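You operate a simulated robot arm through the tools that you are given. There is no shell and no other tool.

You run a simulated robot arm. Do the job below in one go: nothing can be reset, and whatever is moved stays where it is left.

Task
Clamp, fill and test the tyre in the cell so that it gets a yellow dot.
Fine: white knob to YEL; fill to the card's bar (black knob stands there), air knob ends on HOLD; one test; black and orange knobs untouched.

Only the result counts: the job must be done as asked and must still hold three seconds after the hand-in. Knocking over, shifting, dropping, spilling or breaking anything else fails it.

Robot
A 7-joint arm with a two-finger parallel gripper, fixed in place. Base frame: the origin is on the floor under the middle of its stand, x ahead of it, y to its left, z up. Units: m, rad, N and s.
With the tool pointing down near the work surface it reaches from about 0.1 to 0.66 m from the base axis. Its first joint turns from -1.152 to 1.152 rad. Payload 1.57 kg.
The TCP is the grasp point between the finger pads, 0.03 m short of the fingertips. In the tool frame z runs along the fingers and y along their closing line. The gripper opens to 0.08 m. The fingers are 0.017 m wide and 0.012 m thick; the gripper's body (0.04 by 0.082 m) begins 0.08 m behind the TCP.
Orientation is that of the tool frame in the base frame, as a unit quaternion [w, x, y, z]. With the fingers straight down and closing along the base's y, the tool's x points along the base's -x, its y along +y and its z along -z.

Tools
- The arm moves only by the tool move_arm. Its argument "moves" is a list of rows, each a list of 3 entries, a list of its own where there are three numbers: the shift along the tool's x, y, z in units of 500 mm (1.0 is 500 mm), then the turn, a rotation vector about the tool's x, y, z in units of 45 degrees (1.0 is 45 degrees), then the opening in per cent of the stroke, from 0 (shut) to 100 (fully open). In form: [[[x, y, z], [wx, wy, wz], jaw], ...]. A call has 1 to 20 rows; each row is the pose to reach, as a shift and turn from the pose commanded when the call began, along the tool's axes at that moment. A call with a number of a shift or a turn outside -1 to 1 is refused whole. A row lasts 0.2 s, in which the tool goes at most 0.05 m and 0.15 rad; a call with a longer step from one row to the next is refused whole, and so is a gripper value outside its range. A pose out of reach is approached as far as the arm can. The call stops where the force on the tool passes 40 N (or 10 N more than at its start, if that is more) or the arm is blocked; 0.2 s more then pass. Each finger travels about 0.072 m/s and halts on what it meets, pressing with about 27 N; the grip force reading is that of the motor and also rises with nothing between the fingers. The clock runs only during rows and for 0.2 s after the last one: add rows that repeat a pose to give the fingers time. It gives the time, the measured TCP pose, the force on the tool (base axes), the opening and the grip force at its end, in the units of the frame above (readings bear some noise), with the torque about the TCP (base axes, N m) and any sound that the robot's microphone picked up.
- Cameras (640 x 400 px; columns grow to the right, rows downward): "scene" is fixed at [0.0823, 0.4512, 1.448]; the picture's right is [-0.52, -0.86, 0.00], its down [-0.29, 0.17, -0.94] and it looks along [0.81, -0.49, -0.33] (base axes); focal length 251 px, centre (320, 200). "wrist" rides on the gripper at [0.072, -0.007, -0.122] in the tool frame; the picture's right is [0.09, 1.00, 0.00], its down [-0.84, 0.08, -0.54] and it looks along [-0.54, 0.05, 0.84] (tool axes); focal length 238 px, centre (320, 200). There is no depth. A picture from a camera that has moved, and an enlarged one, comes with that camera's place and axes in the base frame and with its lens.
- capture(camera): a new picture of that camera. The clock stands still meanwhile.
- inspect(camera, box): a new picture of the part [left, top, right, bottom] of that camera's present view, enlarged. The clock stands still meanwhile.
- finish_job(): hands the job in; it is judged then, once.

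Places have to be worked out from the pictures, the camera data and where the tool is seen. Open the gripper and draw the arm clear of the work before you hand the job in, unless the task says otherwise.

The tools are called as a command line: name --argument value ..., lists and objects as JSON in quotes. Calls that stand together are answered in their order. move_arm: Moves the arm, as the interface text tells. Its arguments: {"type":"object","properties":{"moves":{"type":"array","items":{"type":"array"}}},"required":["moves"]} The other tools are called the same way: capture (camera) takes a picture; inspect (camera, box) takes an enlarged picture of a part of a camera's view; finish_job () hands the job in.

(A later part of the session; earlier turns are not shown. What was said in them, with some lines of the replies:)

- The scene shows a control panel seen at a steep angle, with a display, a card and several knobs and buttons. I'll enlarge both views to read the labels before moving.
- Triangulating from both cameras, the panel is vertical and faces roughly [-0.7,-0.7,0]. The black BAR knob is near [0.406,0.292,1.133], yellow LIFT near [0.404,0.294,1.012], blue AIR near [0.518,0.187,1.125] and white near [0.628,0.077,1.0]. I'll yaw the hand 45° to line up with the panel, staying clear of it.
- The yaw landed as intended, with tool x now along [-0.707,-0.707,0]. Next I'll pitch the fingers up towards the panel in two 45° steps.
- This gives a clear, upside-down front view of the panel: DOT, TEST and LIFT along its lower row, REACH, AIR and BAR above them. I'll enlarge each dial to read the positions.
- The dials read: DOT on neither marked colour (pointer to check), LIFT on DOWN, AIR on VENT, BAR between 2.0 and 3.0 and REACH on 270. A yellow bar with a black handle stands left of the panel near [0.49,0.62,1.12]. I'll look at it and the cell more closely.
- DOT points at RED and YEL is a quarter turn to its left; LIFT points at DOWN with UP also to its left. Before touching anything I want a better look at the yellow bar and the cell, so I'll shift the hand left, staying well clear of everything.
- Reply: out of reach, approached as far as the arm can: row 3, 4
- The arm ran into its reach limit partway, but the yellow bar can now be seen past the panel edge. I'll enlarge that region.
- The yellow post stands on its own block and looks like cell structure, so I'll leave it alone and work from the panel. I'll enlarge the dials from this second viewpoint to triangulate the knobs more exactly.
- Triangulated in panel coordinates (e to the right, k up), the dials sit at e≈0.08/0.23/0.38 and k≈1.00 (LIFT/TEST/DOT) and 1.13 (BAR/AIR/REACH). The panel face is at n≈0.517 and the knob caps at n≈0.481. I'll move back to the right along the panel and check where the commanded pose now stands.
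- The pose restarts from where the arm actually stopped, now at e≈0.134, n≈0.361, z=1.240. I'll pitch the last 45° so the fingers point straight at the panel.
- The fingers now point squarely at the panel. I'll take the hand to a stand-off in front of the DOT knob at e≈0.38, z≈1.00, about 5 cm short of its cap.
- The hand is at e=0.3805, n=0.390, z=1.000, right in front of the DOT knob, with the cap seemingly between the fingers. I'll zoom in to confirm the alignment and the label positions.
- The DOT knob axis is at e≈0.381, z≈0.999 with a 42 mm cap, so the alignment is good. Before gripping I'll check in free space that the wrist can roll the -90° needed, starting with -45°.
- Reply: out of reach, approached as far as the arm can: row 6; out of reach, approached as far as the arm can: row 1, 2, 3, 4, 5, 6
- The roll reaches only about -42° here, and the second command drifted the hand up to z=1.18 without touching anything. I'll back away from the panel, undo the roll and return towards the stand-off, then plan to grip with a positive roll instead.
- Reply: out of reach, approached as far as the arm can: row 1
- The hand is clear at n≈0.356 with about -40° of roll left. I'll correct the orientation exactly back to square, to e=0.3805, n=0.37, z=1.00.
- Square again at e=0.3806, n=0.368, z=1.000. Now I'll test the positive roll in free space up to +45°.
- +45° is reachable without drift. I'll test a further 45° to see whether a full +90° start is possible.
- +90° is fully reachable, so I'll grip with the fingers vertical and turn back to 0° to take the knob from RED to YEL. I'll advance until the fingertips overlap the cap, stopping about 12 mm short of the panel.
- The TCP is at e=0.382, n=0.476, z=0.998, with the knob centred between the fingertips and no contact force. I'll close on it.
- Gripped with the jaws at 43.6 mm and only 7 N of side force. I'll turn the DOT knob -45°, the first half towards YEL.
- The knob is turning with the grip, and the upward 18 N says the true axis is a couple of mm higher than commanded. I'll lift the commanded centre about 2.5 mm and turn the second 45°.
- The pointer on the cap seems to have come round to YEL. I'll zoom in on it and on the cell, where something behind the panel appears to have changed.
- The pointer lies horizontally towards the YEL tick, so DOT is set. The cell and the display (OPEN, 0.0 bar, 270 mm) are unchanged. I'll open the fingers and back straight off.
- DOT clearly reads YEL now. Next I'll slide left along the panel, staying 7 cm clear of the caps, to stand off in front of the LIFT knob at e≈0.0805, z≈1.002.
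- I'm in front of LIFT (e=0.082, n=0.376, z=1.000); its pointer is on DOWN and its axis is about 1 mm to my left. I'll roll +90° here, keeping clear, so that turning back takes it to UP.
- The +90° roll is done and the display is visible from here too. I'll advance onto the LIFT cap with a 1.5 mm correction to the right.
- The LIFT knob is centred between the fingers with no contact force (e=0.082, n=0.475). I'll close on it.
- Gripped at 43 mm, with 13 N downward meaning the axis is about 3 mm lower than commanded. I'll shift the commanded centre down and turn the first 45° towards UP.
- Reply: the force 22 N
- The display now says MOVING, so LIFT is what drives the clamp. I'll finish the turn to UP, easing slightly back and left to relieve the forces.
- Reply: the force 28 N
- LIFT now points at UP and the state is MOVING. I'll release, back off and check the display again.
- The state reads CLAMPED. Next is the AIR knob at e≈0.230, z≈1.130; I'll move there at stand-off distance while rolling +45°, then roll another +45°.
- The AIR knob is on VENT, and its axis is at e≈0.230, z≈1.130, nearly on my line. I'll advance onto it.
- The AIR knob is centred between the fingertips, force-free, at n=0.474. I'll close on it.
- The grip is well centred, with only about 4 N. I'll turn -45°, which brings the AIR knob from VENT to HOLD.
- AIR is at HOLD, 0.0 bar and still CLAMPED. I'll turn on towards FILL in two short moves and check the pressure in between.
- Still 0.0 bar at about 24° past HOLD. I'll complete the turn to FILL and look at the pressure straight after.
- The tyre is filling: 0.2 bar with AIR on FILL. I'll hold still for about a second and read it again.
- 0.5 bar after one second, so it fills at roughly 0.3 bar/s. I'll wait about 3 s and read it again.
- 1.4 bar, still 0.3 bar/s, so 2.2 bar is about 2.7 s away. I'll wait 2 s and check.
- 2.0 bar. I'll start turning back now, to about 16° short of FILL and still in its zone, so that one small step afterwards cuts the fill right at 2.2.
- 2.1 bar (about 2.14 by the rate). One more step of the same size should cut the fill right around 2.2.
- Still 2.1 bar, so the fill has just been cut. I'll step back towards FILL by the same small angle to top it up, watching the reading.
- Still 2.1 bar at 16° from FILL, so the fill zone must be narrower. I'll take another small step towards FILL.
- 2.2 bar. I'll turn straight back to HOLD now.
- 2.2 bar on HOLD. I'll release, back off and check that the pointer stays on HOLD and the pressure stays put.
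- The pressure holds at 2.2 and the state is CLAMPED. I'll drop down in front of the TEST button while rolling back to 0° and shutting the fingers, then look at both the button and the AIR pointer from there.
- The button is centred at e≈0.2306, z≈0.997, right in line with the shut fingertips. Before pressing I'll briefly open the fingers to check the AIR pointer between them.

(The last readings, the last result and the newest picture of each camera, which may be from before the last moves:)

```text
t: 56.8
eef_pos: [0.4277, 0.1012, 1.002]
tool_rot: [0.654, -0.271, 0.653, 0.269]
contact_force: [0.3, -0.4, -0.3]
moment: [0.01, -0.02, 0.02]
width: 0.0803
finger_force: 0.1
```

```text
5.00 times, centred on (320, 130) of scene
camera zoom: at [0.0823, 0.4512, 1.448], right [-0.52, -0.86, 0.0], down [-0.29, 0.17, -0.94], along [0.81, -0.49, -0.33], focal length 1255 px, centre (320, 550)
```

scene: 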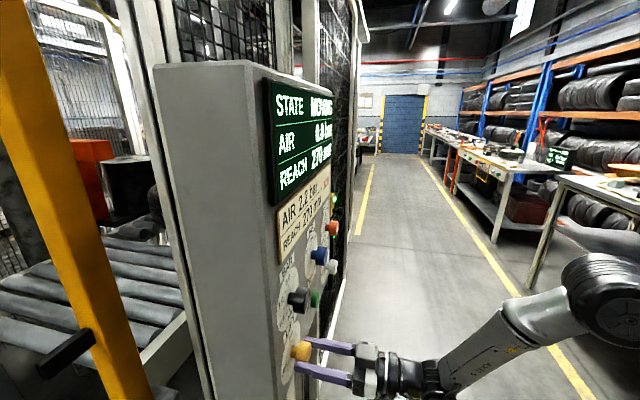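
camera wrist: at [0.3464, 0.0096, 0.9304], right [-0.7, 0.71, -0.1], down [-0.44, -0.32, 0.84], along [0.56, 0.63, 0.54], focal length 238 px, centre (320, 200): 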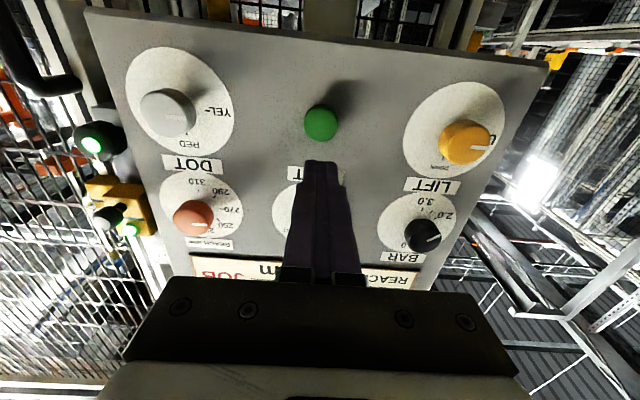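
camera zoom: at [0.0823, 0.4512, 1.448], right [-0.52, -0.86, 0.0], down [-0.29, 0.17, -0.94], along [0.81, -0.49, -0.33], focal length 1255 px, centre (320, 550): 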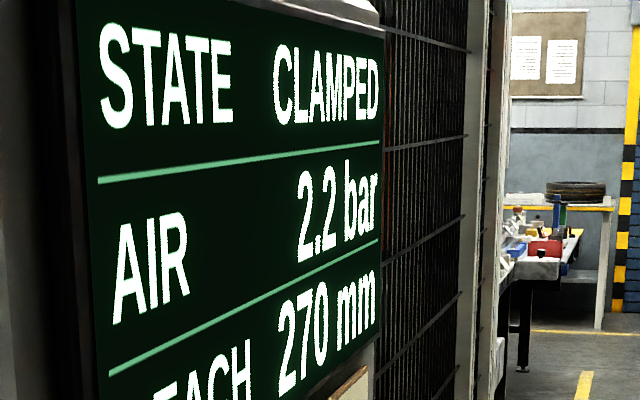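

The AIR pointer is straight up on HOLD, matching the computed vertical to within a degree, at 2.2 bar. I'll shut the fingers and bring the tips to about 8 mm off the TEST button.

move_arm --moves '[[[0.004, 0, 0], [0, 0, 0], 50], [[0.006, 0, 0], [0, 0, 0], 0], [[0.006, 0, 0.03], [0, 0, 0], 0], [[0.006, 0, 0.08], [0, 0, 0], 0], [[0.006, 0, 0.13], [0, 0, 0], 0], [[0.006, 0, 0.16], [0, 0, 0], 0], [[0.006, 0, 0.172], [0, 0, 0], 0]]'

inspect --camera "wrist" --box '[240, 100, 400, 220]'

```text
t: 58.4
eef_pos: [0.4881, 0.1629, 0.9979]
tool_rot: [0.654, -0.272, 0.653, 0.268]
contact_force: [-0.4, -0.3, -0.6]
moment: [0.02, 0.01, 0.01]
width: 0.0
finger_force: 21.2
```

```text
3.33 times, centred on (320, 160) of wrist
camera zoom: at [0.4077, 0.071, 0.9281], right [-0.7, 0.71, -0.1], down [-0.44, -0.32, 0.84], along [0.56, 0.63, 0.54], focal length 794 px, centre (320, 333)
```

zoom: 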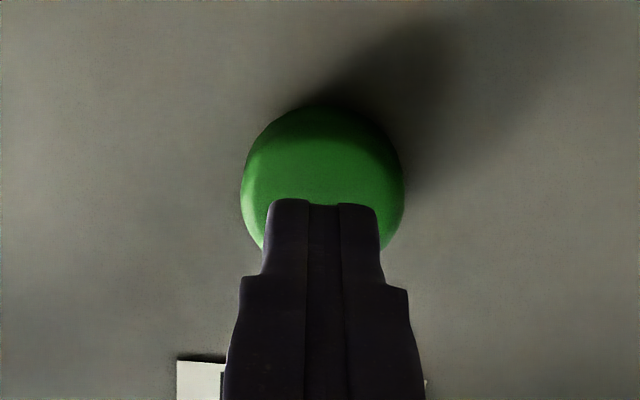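

The shut tips are centred on the button, about 8 mm short of it. I'll push in slow 2 mm steps for a single press, then check force and display.

move_arm --moves '[[[0, 0, 0.008], [0, 0, 0], 0], [[0, 0, 0.014], [0, 0, 0], 0], [[0, 0, 0.018], [0, 0, 0], 0], [[0, 0, 0.022], [0, 0, 0], 0], [[0, 0, 0.026], [0, 0, 0], 0]]'

inspect --camera "scene" --box '[290, 90, 350, 170]'

```text
t: 59.6
eef_pos: [0.4975, 0.1711, 0.9993]
tool_rot: [0.654, -0.272, 0.653, 0.268]
contact_force: [-0.2, 0.0, -0.2]
moment: [0.05, -0.03, -0.01]
width: 0.0001
finger_force: 21.0
```

```text
5.00 times, centred on (320, 130) of scene
camera zoom: at [0.0823, 0.4512, 1.448], right [-0.52, -0.86, 0.0], down [-0.29, 0.17, -0.94], along [0.81, -0.49, -0.33], focal length 1255 px, centre (320, 550)
```

zoom: 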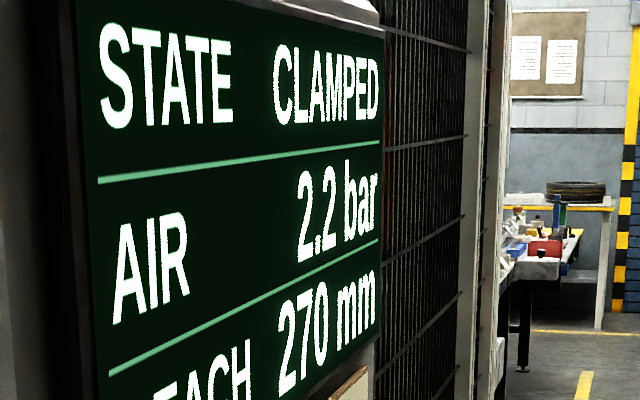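

The tips are at n≈0.503 with no contact yet, so the cap is a little deeper than I estimated. I'll keep pushing in 2 mm steps.

move_arm --moves '[[[0, 0, 0.004], [0, 0, 0], 0], [[0, 0, 0.008], [0, 0, 0], 0], [[0, 0, 0.012], [0, 0, 0], 0]]'

inspect --camera "scene" --box '[290, 90, 350, 170]'

inspect --camera "wrist" --box '[240, 100, 400, 220]'

```text
t: 60.4
eef_pos: [0.5023, 0.1759, 0.9987]
tool_rot: [0.655, -0.271, 0.653, 0.268]
contact_force: [-1.0, -2.3, 1.0]
moment: [-0.01, -0.06, -0.01]
width: 0.0
finger_force: 21.9
heard: click
```

```text
5.00 times, centred on (320, 130) of scene
camera zoom: at [0.0822, 0.4511, 1.4481], right [-0.52, -0.86, 0.0], down [-0.29, 0.17, -0.94], along [0.81, -0.49, -0.33], focal length 1255 px, centre (320, 550)
```

zoom: 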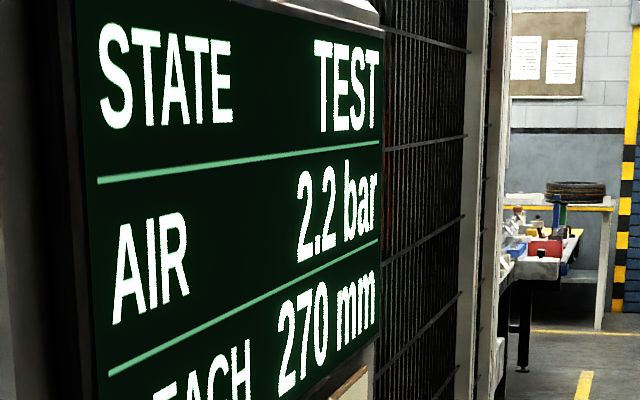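

```text
3.33 times, centred on (320, 160) of wrist
camera zoom: at [0.4209, 0.0843, 0.928], right [-0.7, 0.71, -0.1], down [-0.44, -0.33, 0.84], along [0.56, 0.63, 0.54], focal length 794 px, centre (320, 333)
```

zoom: 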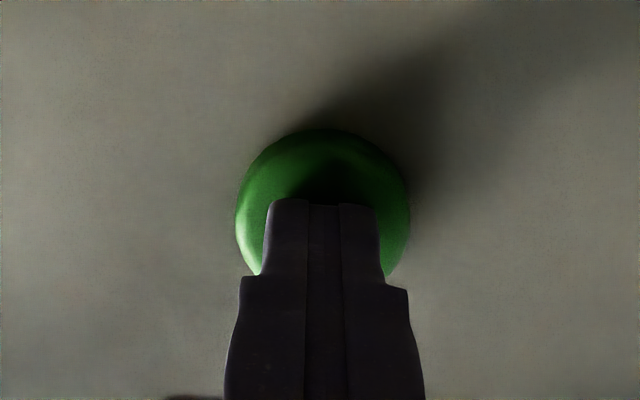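

A click was heard and the state now reads TEST, so the single press registered. I'll withdraw straight back and leave the button alone.

move_arm --moves '[[[0, 0, -0.04], [0, 0, 0], 0], [[0, 0, -0.12], [0, 0, 0], 0], [[0, 0, -0.2], [0, 0, 0], 0], [[0, 0, -0.25], [0, 0, 0], 0], [[0, 0, -0.25], [0, 0, 0], 0]]'

capture --camera "scene"

inspect --camera "scene" --box '[290, 90, 350, 170]'

```text
t: 61.6
eef_pos: [0.4115, 0.088, 0.9978]
tool_rot: [0.654, -0.271, 0.653, 0.269]
contact_force: [-0.1, 0.2, 0.5]
moment: [-0.03, 0.03, -0.03]
width: 0.0
finger_force: 21.2
```

```text
taken
```

scene: 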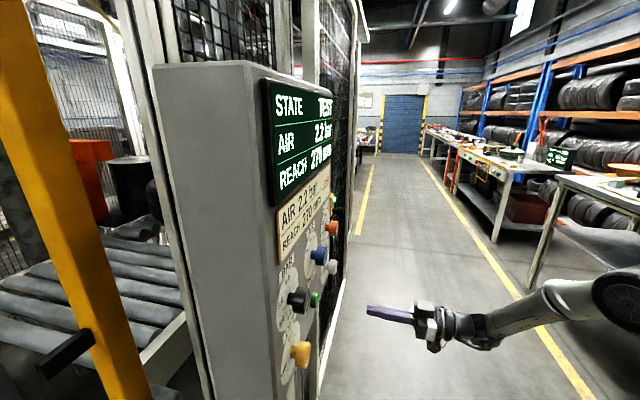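

```text
5.00 times, centred on (320, 130) of scene
camera zoom: at [0.0823, 0.4512, 1.448], right [-0.52, -0.86, 0.0], down [-0.29, 0.17, -0.94], along [0.81, -0.49, -0.33], focal length 1255 px, centre (320, 550)
```

zoom: 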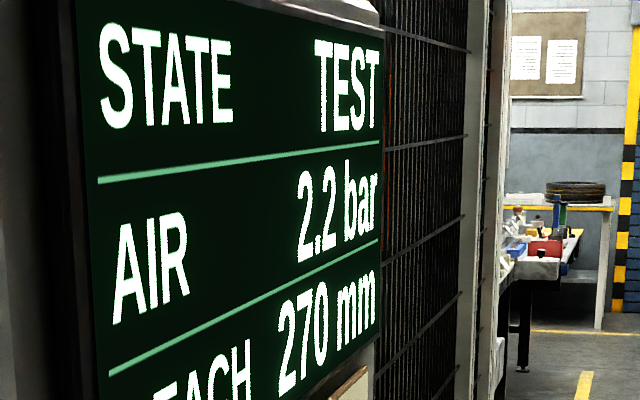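

The test is running at a steady 2.2 bar and the hand is well clear. I'll open the gripper and wait where I am for the test to finish.

move_arm --moves '[[[0, 0, 0], [0, 0, 0], 50], [[0, 0, 0], [0, 0, 0], 100], [[0, 0, 0], [0, 0, 0], 100], [[0, 0, 0], [0, 0, 0], 100], [[0, 0, 0], [0, 0, 0], 100], [[0, 0, 0], [0, 0, 0], 100], [[0, 0, 0], [0, 0, 0], 100], [[0, 0, 0], [0, 0, 0], 100], [[0, 0, 0], [0, 0, 0], 100], [[0, 0, 0], [0, 0, 0], 100]]'

inspect --camera "scene" --box '[250, 70, 350, 270]'

capture --camera "wrist"

```text
t: 63.8
eef_pos: [0.4144, 0.0864, 0.9996]
tool_rot: [0.654, -0.271, 0.653, 0.268]
contact_force: [-1.0, 0.8, -0.1]
moment: [0.0, 0.0, 0.02]
width: 0.0801
finger_force: 0.1
```

```text
2.00 times, centred on (300, 170) of scene
camera zoom: at [0.0823, 0.4512, 1.448], right [-0.52, -0.86, 0.0], down [-0.29, 0.17, -0.94], along [0.81, -0.49, -0.33], focal length 502 px, centre (360, 260)
```

zoom: 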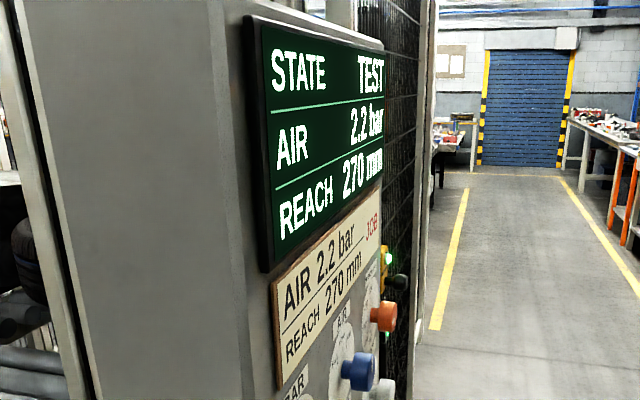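

```text
taken
camera wrist: at [0.332, -0.0045, 0.9278], right [-0.7, 0.71, -0.1], down [-0.44, -0.32, 0.84], along [0.56, 0.63, 0.54], focal length 238 px, centre (320, 200)
```

wrist: 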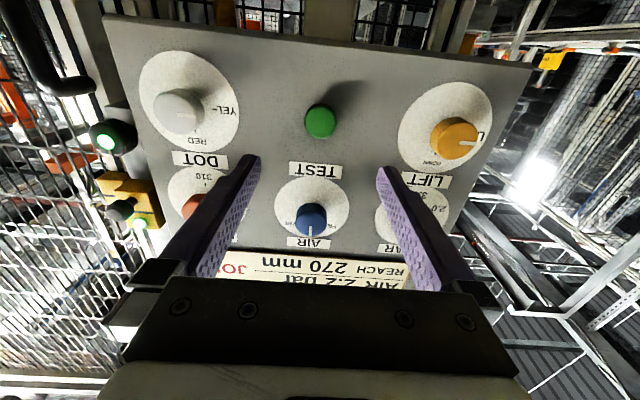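

Still TEST at 2.2 bar, with all knobs as set. I'll wait a few more seconds.

move_arm --moves '[[[0, 0, 0], [0, 0, 0], 100], [[0, 0, 0], [0, 0, 0], 100], [[0, 0, 0], [0, 0, 0], 100], [[0, 0, 0], [0, 0, 0], 100], [[0, 0, 0], [0, 0, 0], 100], [[0, 0, 0], [0, 0, 0], 100], [[0, 0, 0], [0, 0, 0], 100], [[0, 0, 0], [0, 0, 0], 100], [[0, 0, 0], [0, 0, 0], 100], [[0, 0, 0], [0, 0, 0], 100], [[0, 0, 0], [0, 0, 0], 100], [[0, 0, 0], [0, 0, 0], 100], [[0, 0, 0], [0, 0, 0], 100], [[0, 0, 0], [0, 0, 0], 100], [[0, 0, 0], [0, 0, 0], 100]]'

inspect --camera "scene" --box '[250, 70, 350, 270]'

inspect --camera "scene" --box '[60, 110, 180, 260]'

```text
t: 67.0
eef_pos: [0.4123, 0.0868, 0.9997]
tool_rot: [0.654, -0.271, 0.653, 0.268]
contact_force: [0.4, 0.5, -0.1]
moment: [0.01, 0.03, 0.0]
width: 0.08
finger_force: 0.0
```

```text
2.00 times, centred on (300, 170) of scene
camera zoom: at [0.0823, 0.4512, 1.448], right [-0.52, -0.86, 0.0], down [-0.29, 0.17, -0.94], along [0.81, -0.49, -0.33], focal length 502 px, centre (360, 260)
```

zoom: 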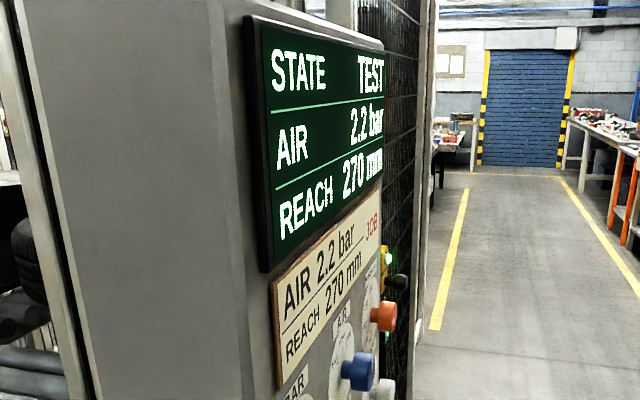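

```text
2.67 times, centred on (120, 185) of scene
camera zoom: at [0.0823, 0.4512, 1.448], right [-0.52, -0.86, 0.0], down [-0.29, 0.17, -0.94], along [0.81, -0.49, -0.33], focal length 669 px, centre (853, 240)
```

zoom: 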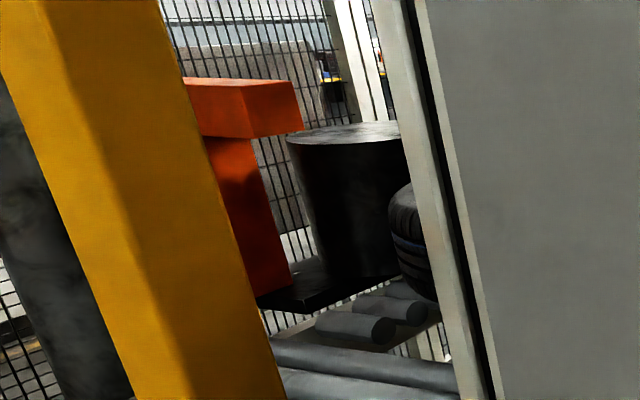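

The tyre has been raised and the drum has come up against it, so the test is in progress. I'll keep waiting.

move_arm --moves '[[[0, 0, 0], [0, 0, 0], 100], [[0, 0, 0], [0, 0, 0], 100], [[0, 0, 0], [0, 0, 0], 100], [[0, 0, 0], [0, 0, 0], 100], [[0, 0, 0], [0, 0, 0], 100], [[0, 0, 0], [0, 0, 0], 100], [[0, 0, 0], [0, 0, 0], 100], [[0, 0, 0], [0, 0, 0], 100], [[0, 0, 0], [0, 0, 0], 100], [[0, 0, 0], [0, 0, 0], 100], [[0, 0, 0], [0, 0, 0], 100], [[0, 0, 0], [0, 0, 0], 100], [[0, 0, 0], [0, 0, 0], 100], [[0, 0, 0], [0, 0, 0], 100], [[0, 0, 0], [0, 0, 0], 100], [[0, 0, 0], [0, 0, 0], 100], [[0, 0, 0], [0, 0, 0], 100], [[0, 0, 0], [0, 0, 0], 100], [[0, 0, 0], [0, 0, 0], 100], [[0, 0, 0], [0, 0, 0], 100]]'

inspect --camera "scene" --box '[250, 70, 350, 270]'

inspect --camera "scene" --box '[60, 110, 180, 260]'

```text
t: 71.2
eef_pos: [0.412, 0.0875, 0.999]
tool_rot: [0.655, -0.271, 0.653, 0.268]
contact_force: [-0.3, -0.7, -1.4]
moment: [0.0, 0.01, -0.03]
width: 0.0802
finger_force: 0.2
```

```text
2.00 times, centred on (300, 170) of scene
camera zoom: at [0.0823, 0.4512, 1.448], right [-0.52, -0.86, 0.0], down [-0.29, 0.17, -0.94], along [0.81, -0.49, -0.33], focal length 502 px, centre (360, 260)
```

zoom: 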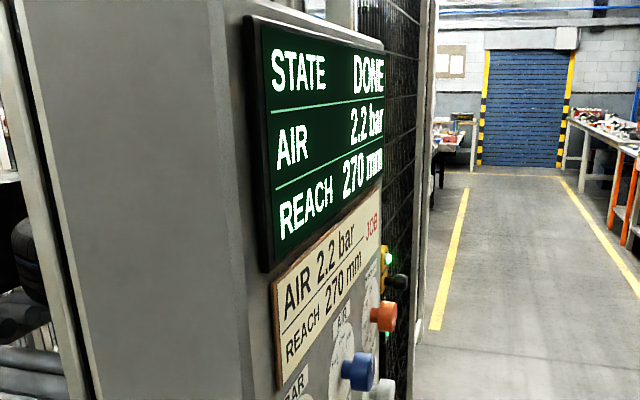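

```text
2.67 times, centred on (120, 185) of scene
camera zoom: at [0.0823, 0.4512, 1.448], right [-0.52, -0.86, 0.0], down [-0.29, 0.17, -0.94], along [0.81, -0.49, -0.33], focal length 669 px, centre (853, 240)
```

zoom: 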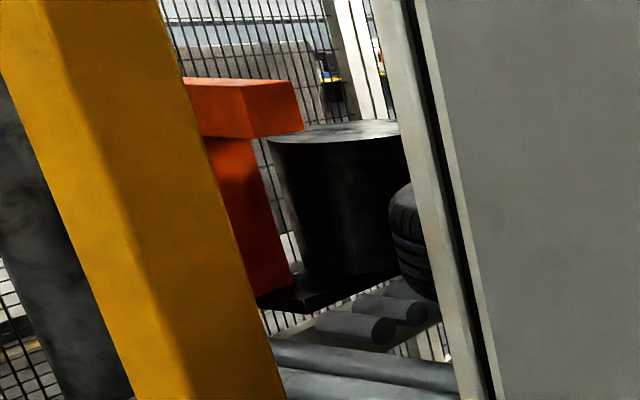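

The state reads DONE at 2.2 bar and the drum has backed away again. I'll draw the hand further clear of the panel and take a last look at the knobs.

move_arm --moves '[[[0, 0, -0.06], [0, 0, 0], 100], [[0, 0, -0.12], [0, 0, 0], 100], [[0, 0, -0.16], [0, 0, 0], 100]]'

capture --camera "wrist"

inspect --camera "wrist" --box '[140, 30, 300, 150]'

inspect --camera "wrist" --box '[340, 50, 500, 170]'

capture --camera "scene"

```text
t: 72.0
eef_pos: [0.3552, 0.0308, 0.9989]
tool_rot: [0.655, -0.271, 0.653, 0.268]
contact_force: [0.6, 0.1, 0.1]
moment: [-0.02, 0.01, 0.01]
width: 0.0803
finger_force: 0.0
```

```text
taken
camera wrist: at [0.2751, -0.0604, 0.9277], right [-0.7, 0.71, -0.1], down [-0.44, -0.33, 0.84], along [0.56, 0.63, 0.54], focal length 238 px, centre (320, 200)
```

wrist: 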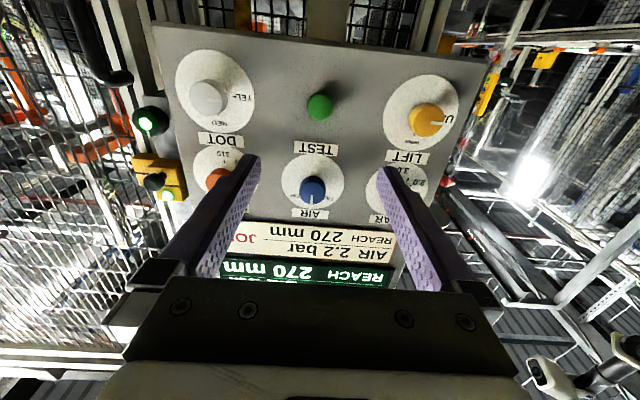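

```text
3.33 times, centred on (220, 90) of wrist
camera zoom: at [0.2751, -0.0604, 0.9277], right [-0.7, 0.71, -0.1], down [-0.44, -0.33, 0.84], along [0.56, 0.63, 0.54], focal length 794 px, centre (653, 567)
```

zoom: 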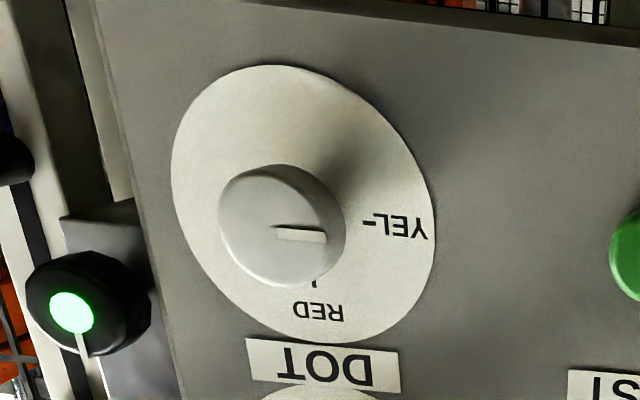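

```text
3.33 times, centred on (420, 110) of wrist
camera zoom: at [0.2751, -0.0604, 0.9277], right [-0.7, 0.71, -0.1], down [-0.44, -0.33, 0.84], along [0.56, 0.63, 0.54], focal length 794 px, centre (-13, 500)
```

zoom: 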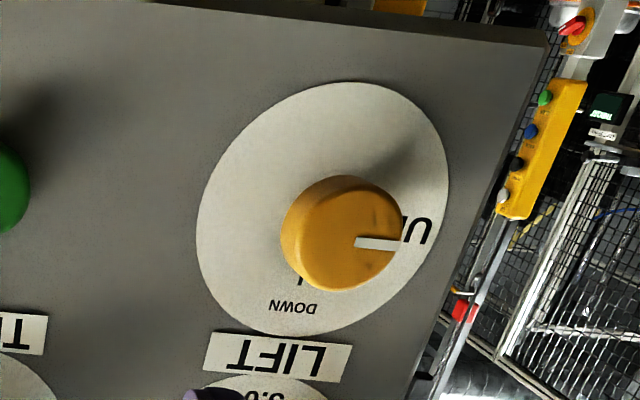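

```text
taken
```

scene: 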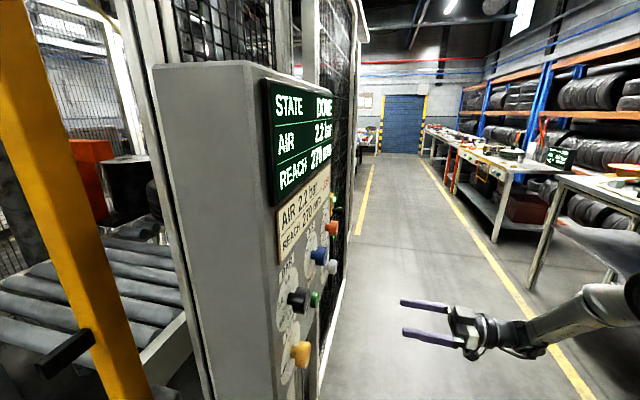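

The display shows DONE, 2.2 bar, 270 mm. DOT is on YEL, LIFT on UP and AIR on HOLD; I never touched BAR or REACH. The gripper is open and clear, so I'm handing the job in.

finish_job

```text
The job is handed in.
```

The tyre was clamped, filled to 2.2 bar and tested once, and the job is handed in. I couldn't see the yellow dot itself, because the panel hides most of the tyre from the cameras. After the test, the display read DONE, 2.2 bar, 270 mm.

- **White (DOT) knob:** set to YEL before the test.
- **Clamp:** turning the LIFT knob to UP clamped the tyre, and I left it there.
- **Fill:** I stopped just short of 2.2 bar, topped up briefly, then turned the air knob to HOLD. The pressure was still 2.2 bar before and after the test.
- **Test:** one press of the green button; it clicked once and the test ran through to DONE.
- **Black and orange knobs:** not touched.

While checking how far the wrist could turn, the arm drifted upward in front of the panel. It touched nothing, and I brought it back. The gripper is open and clear of the panel.
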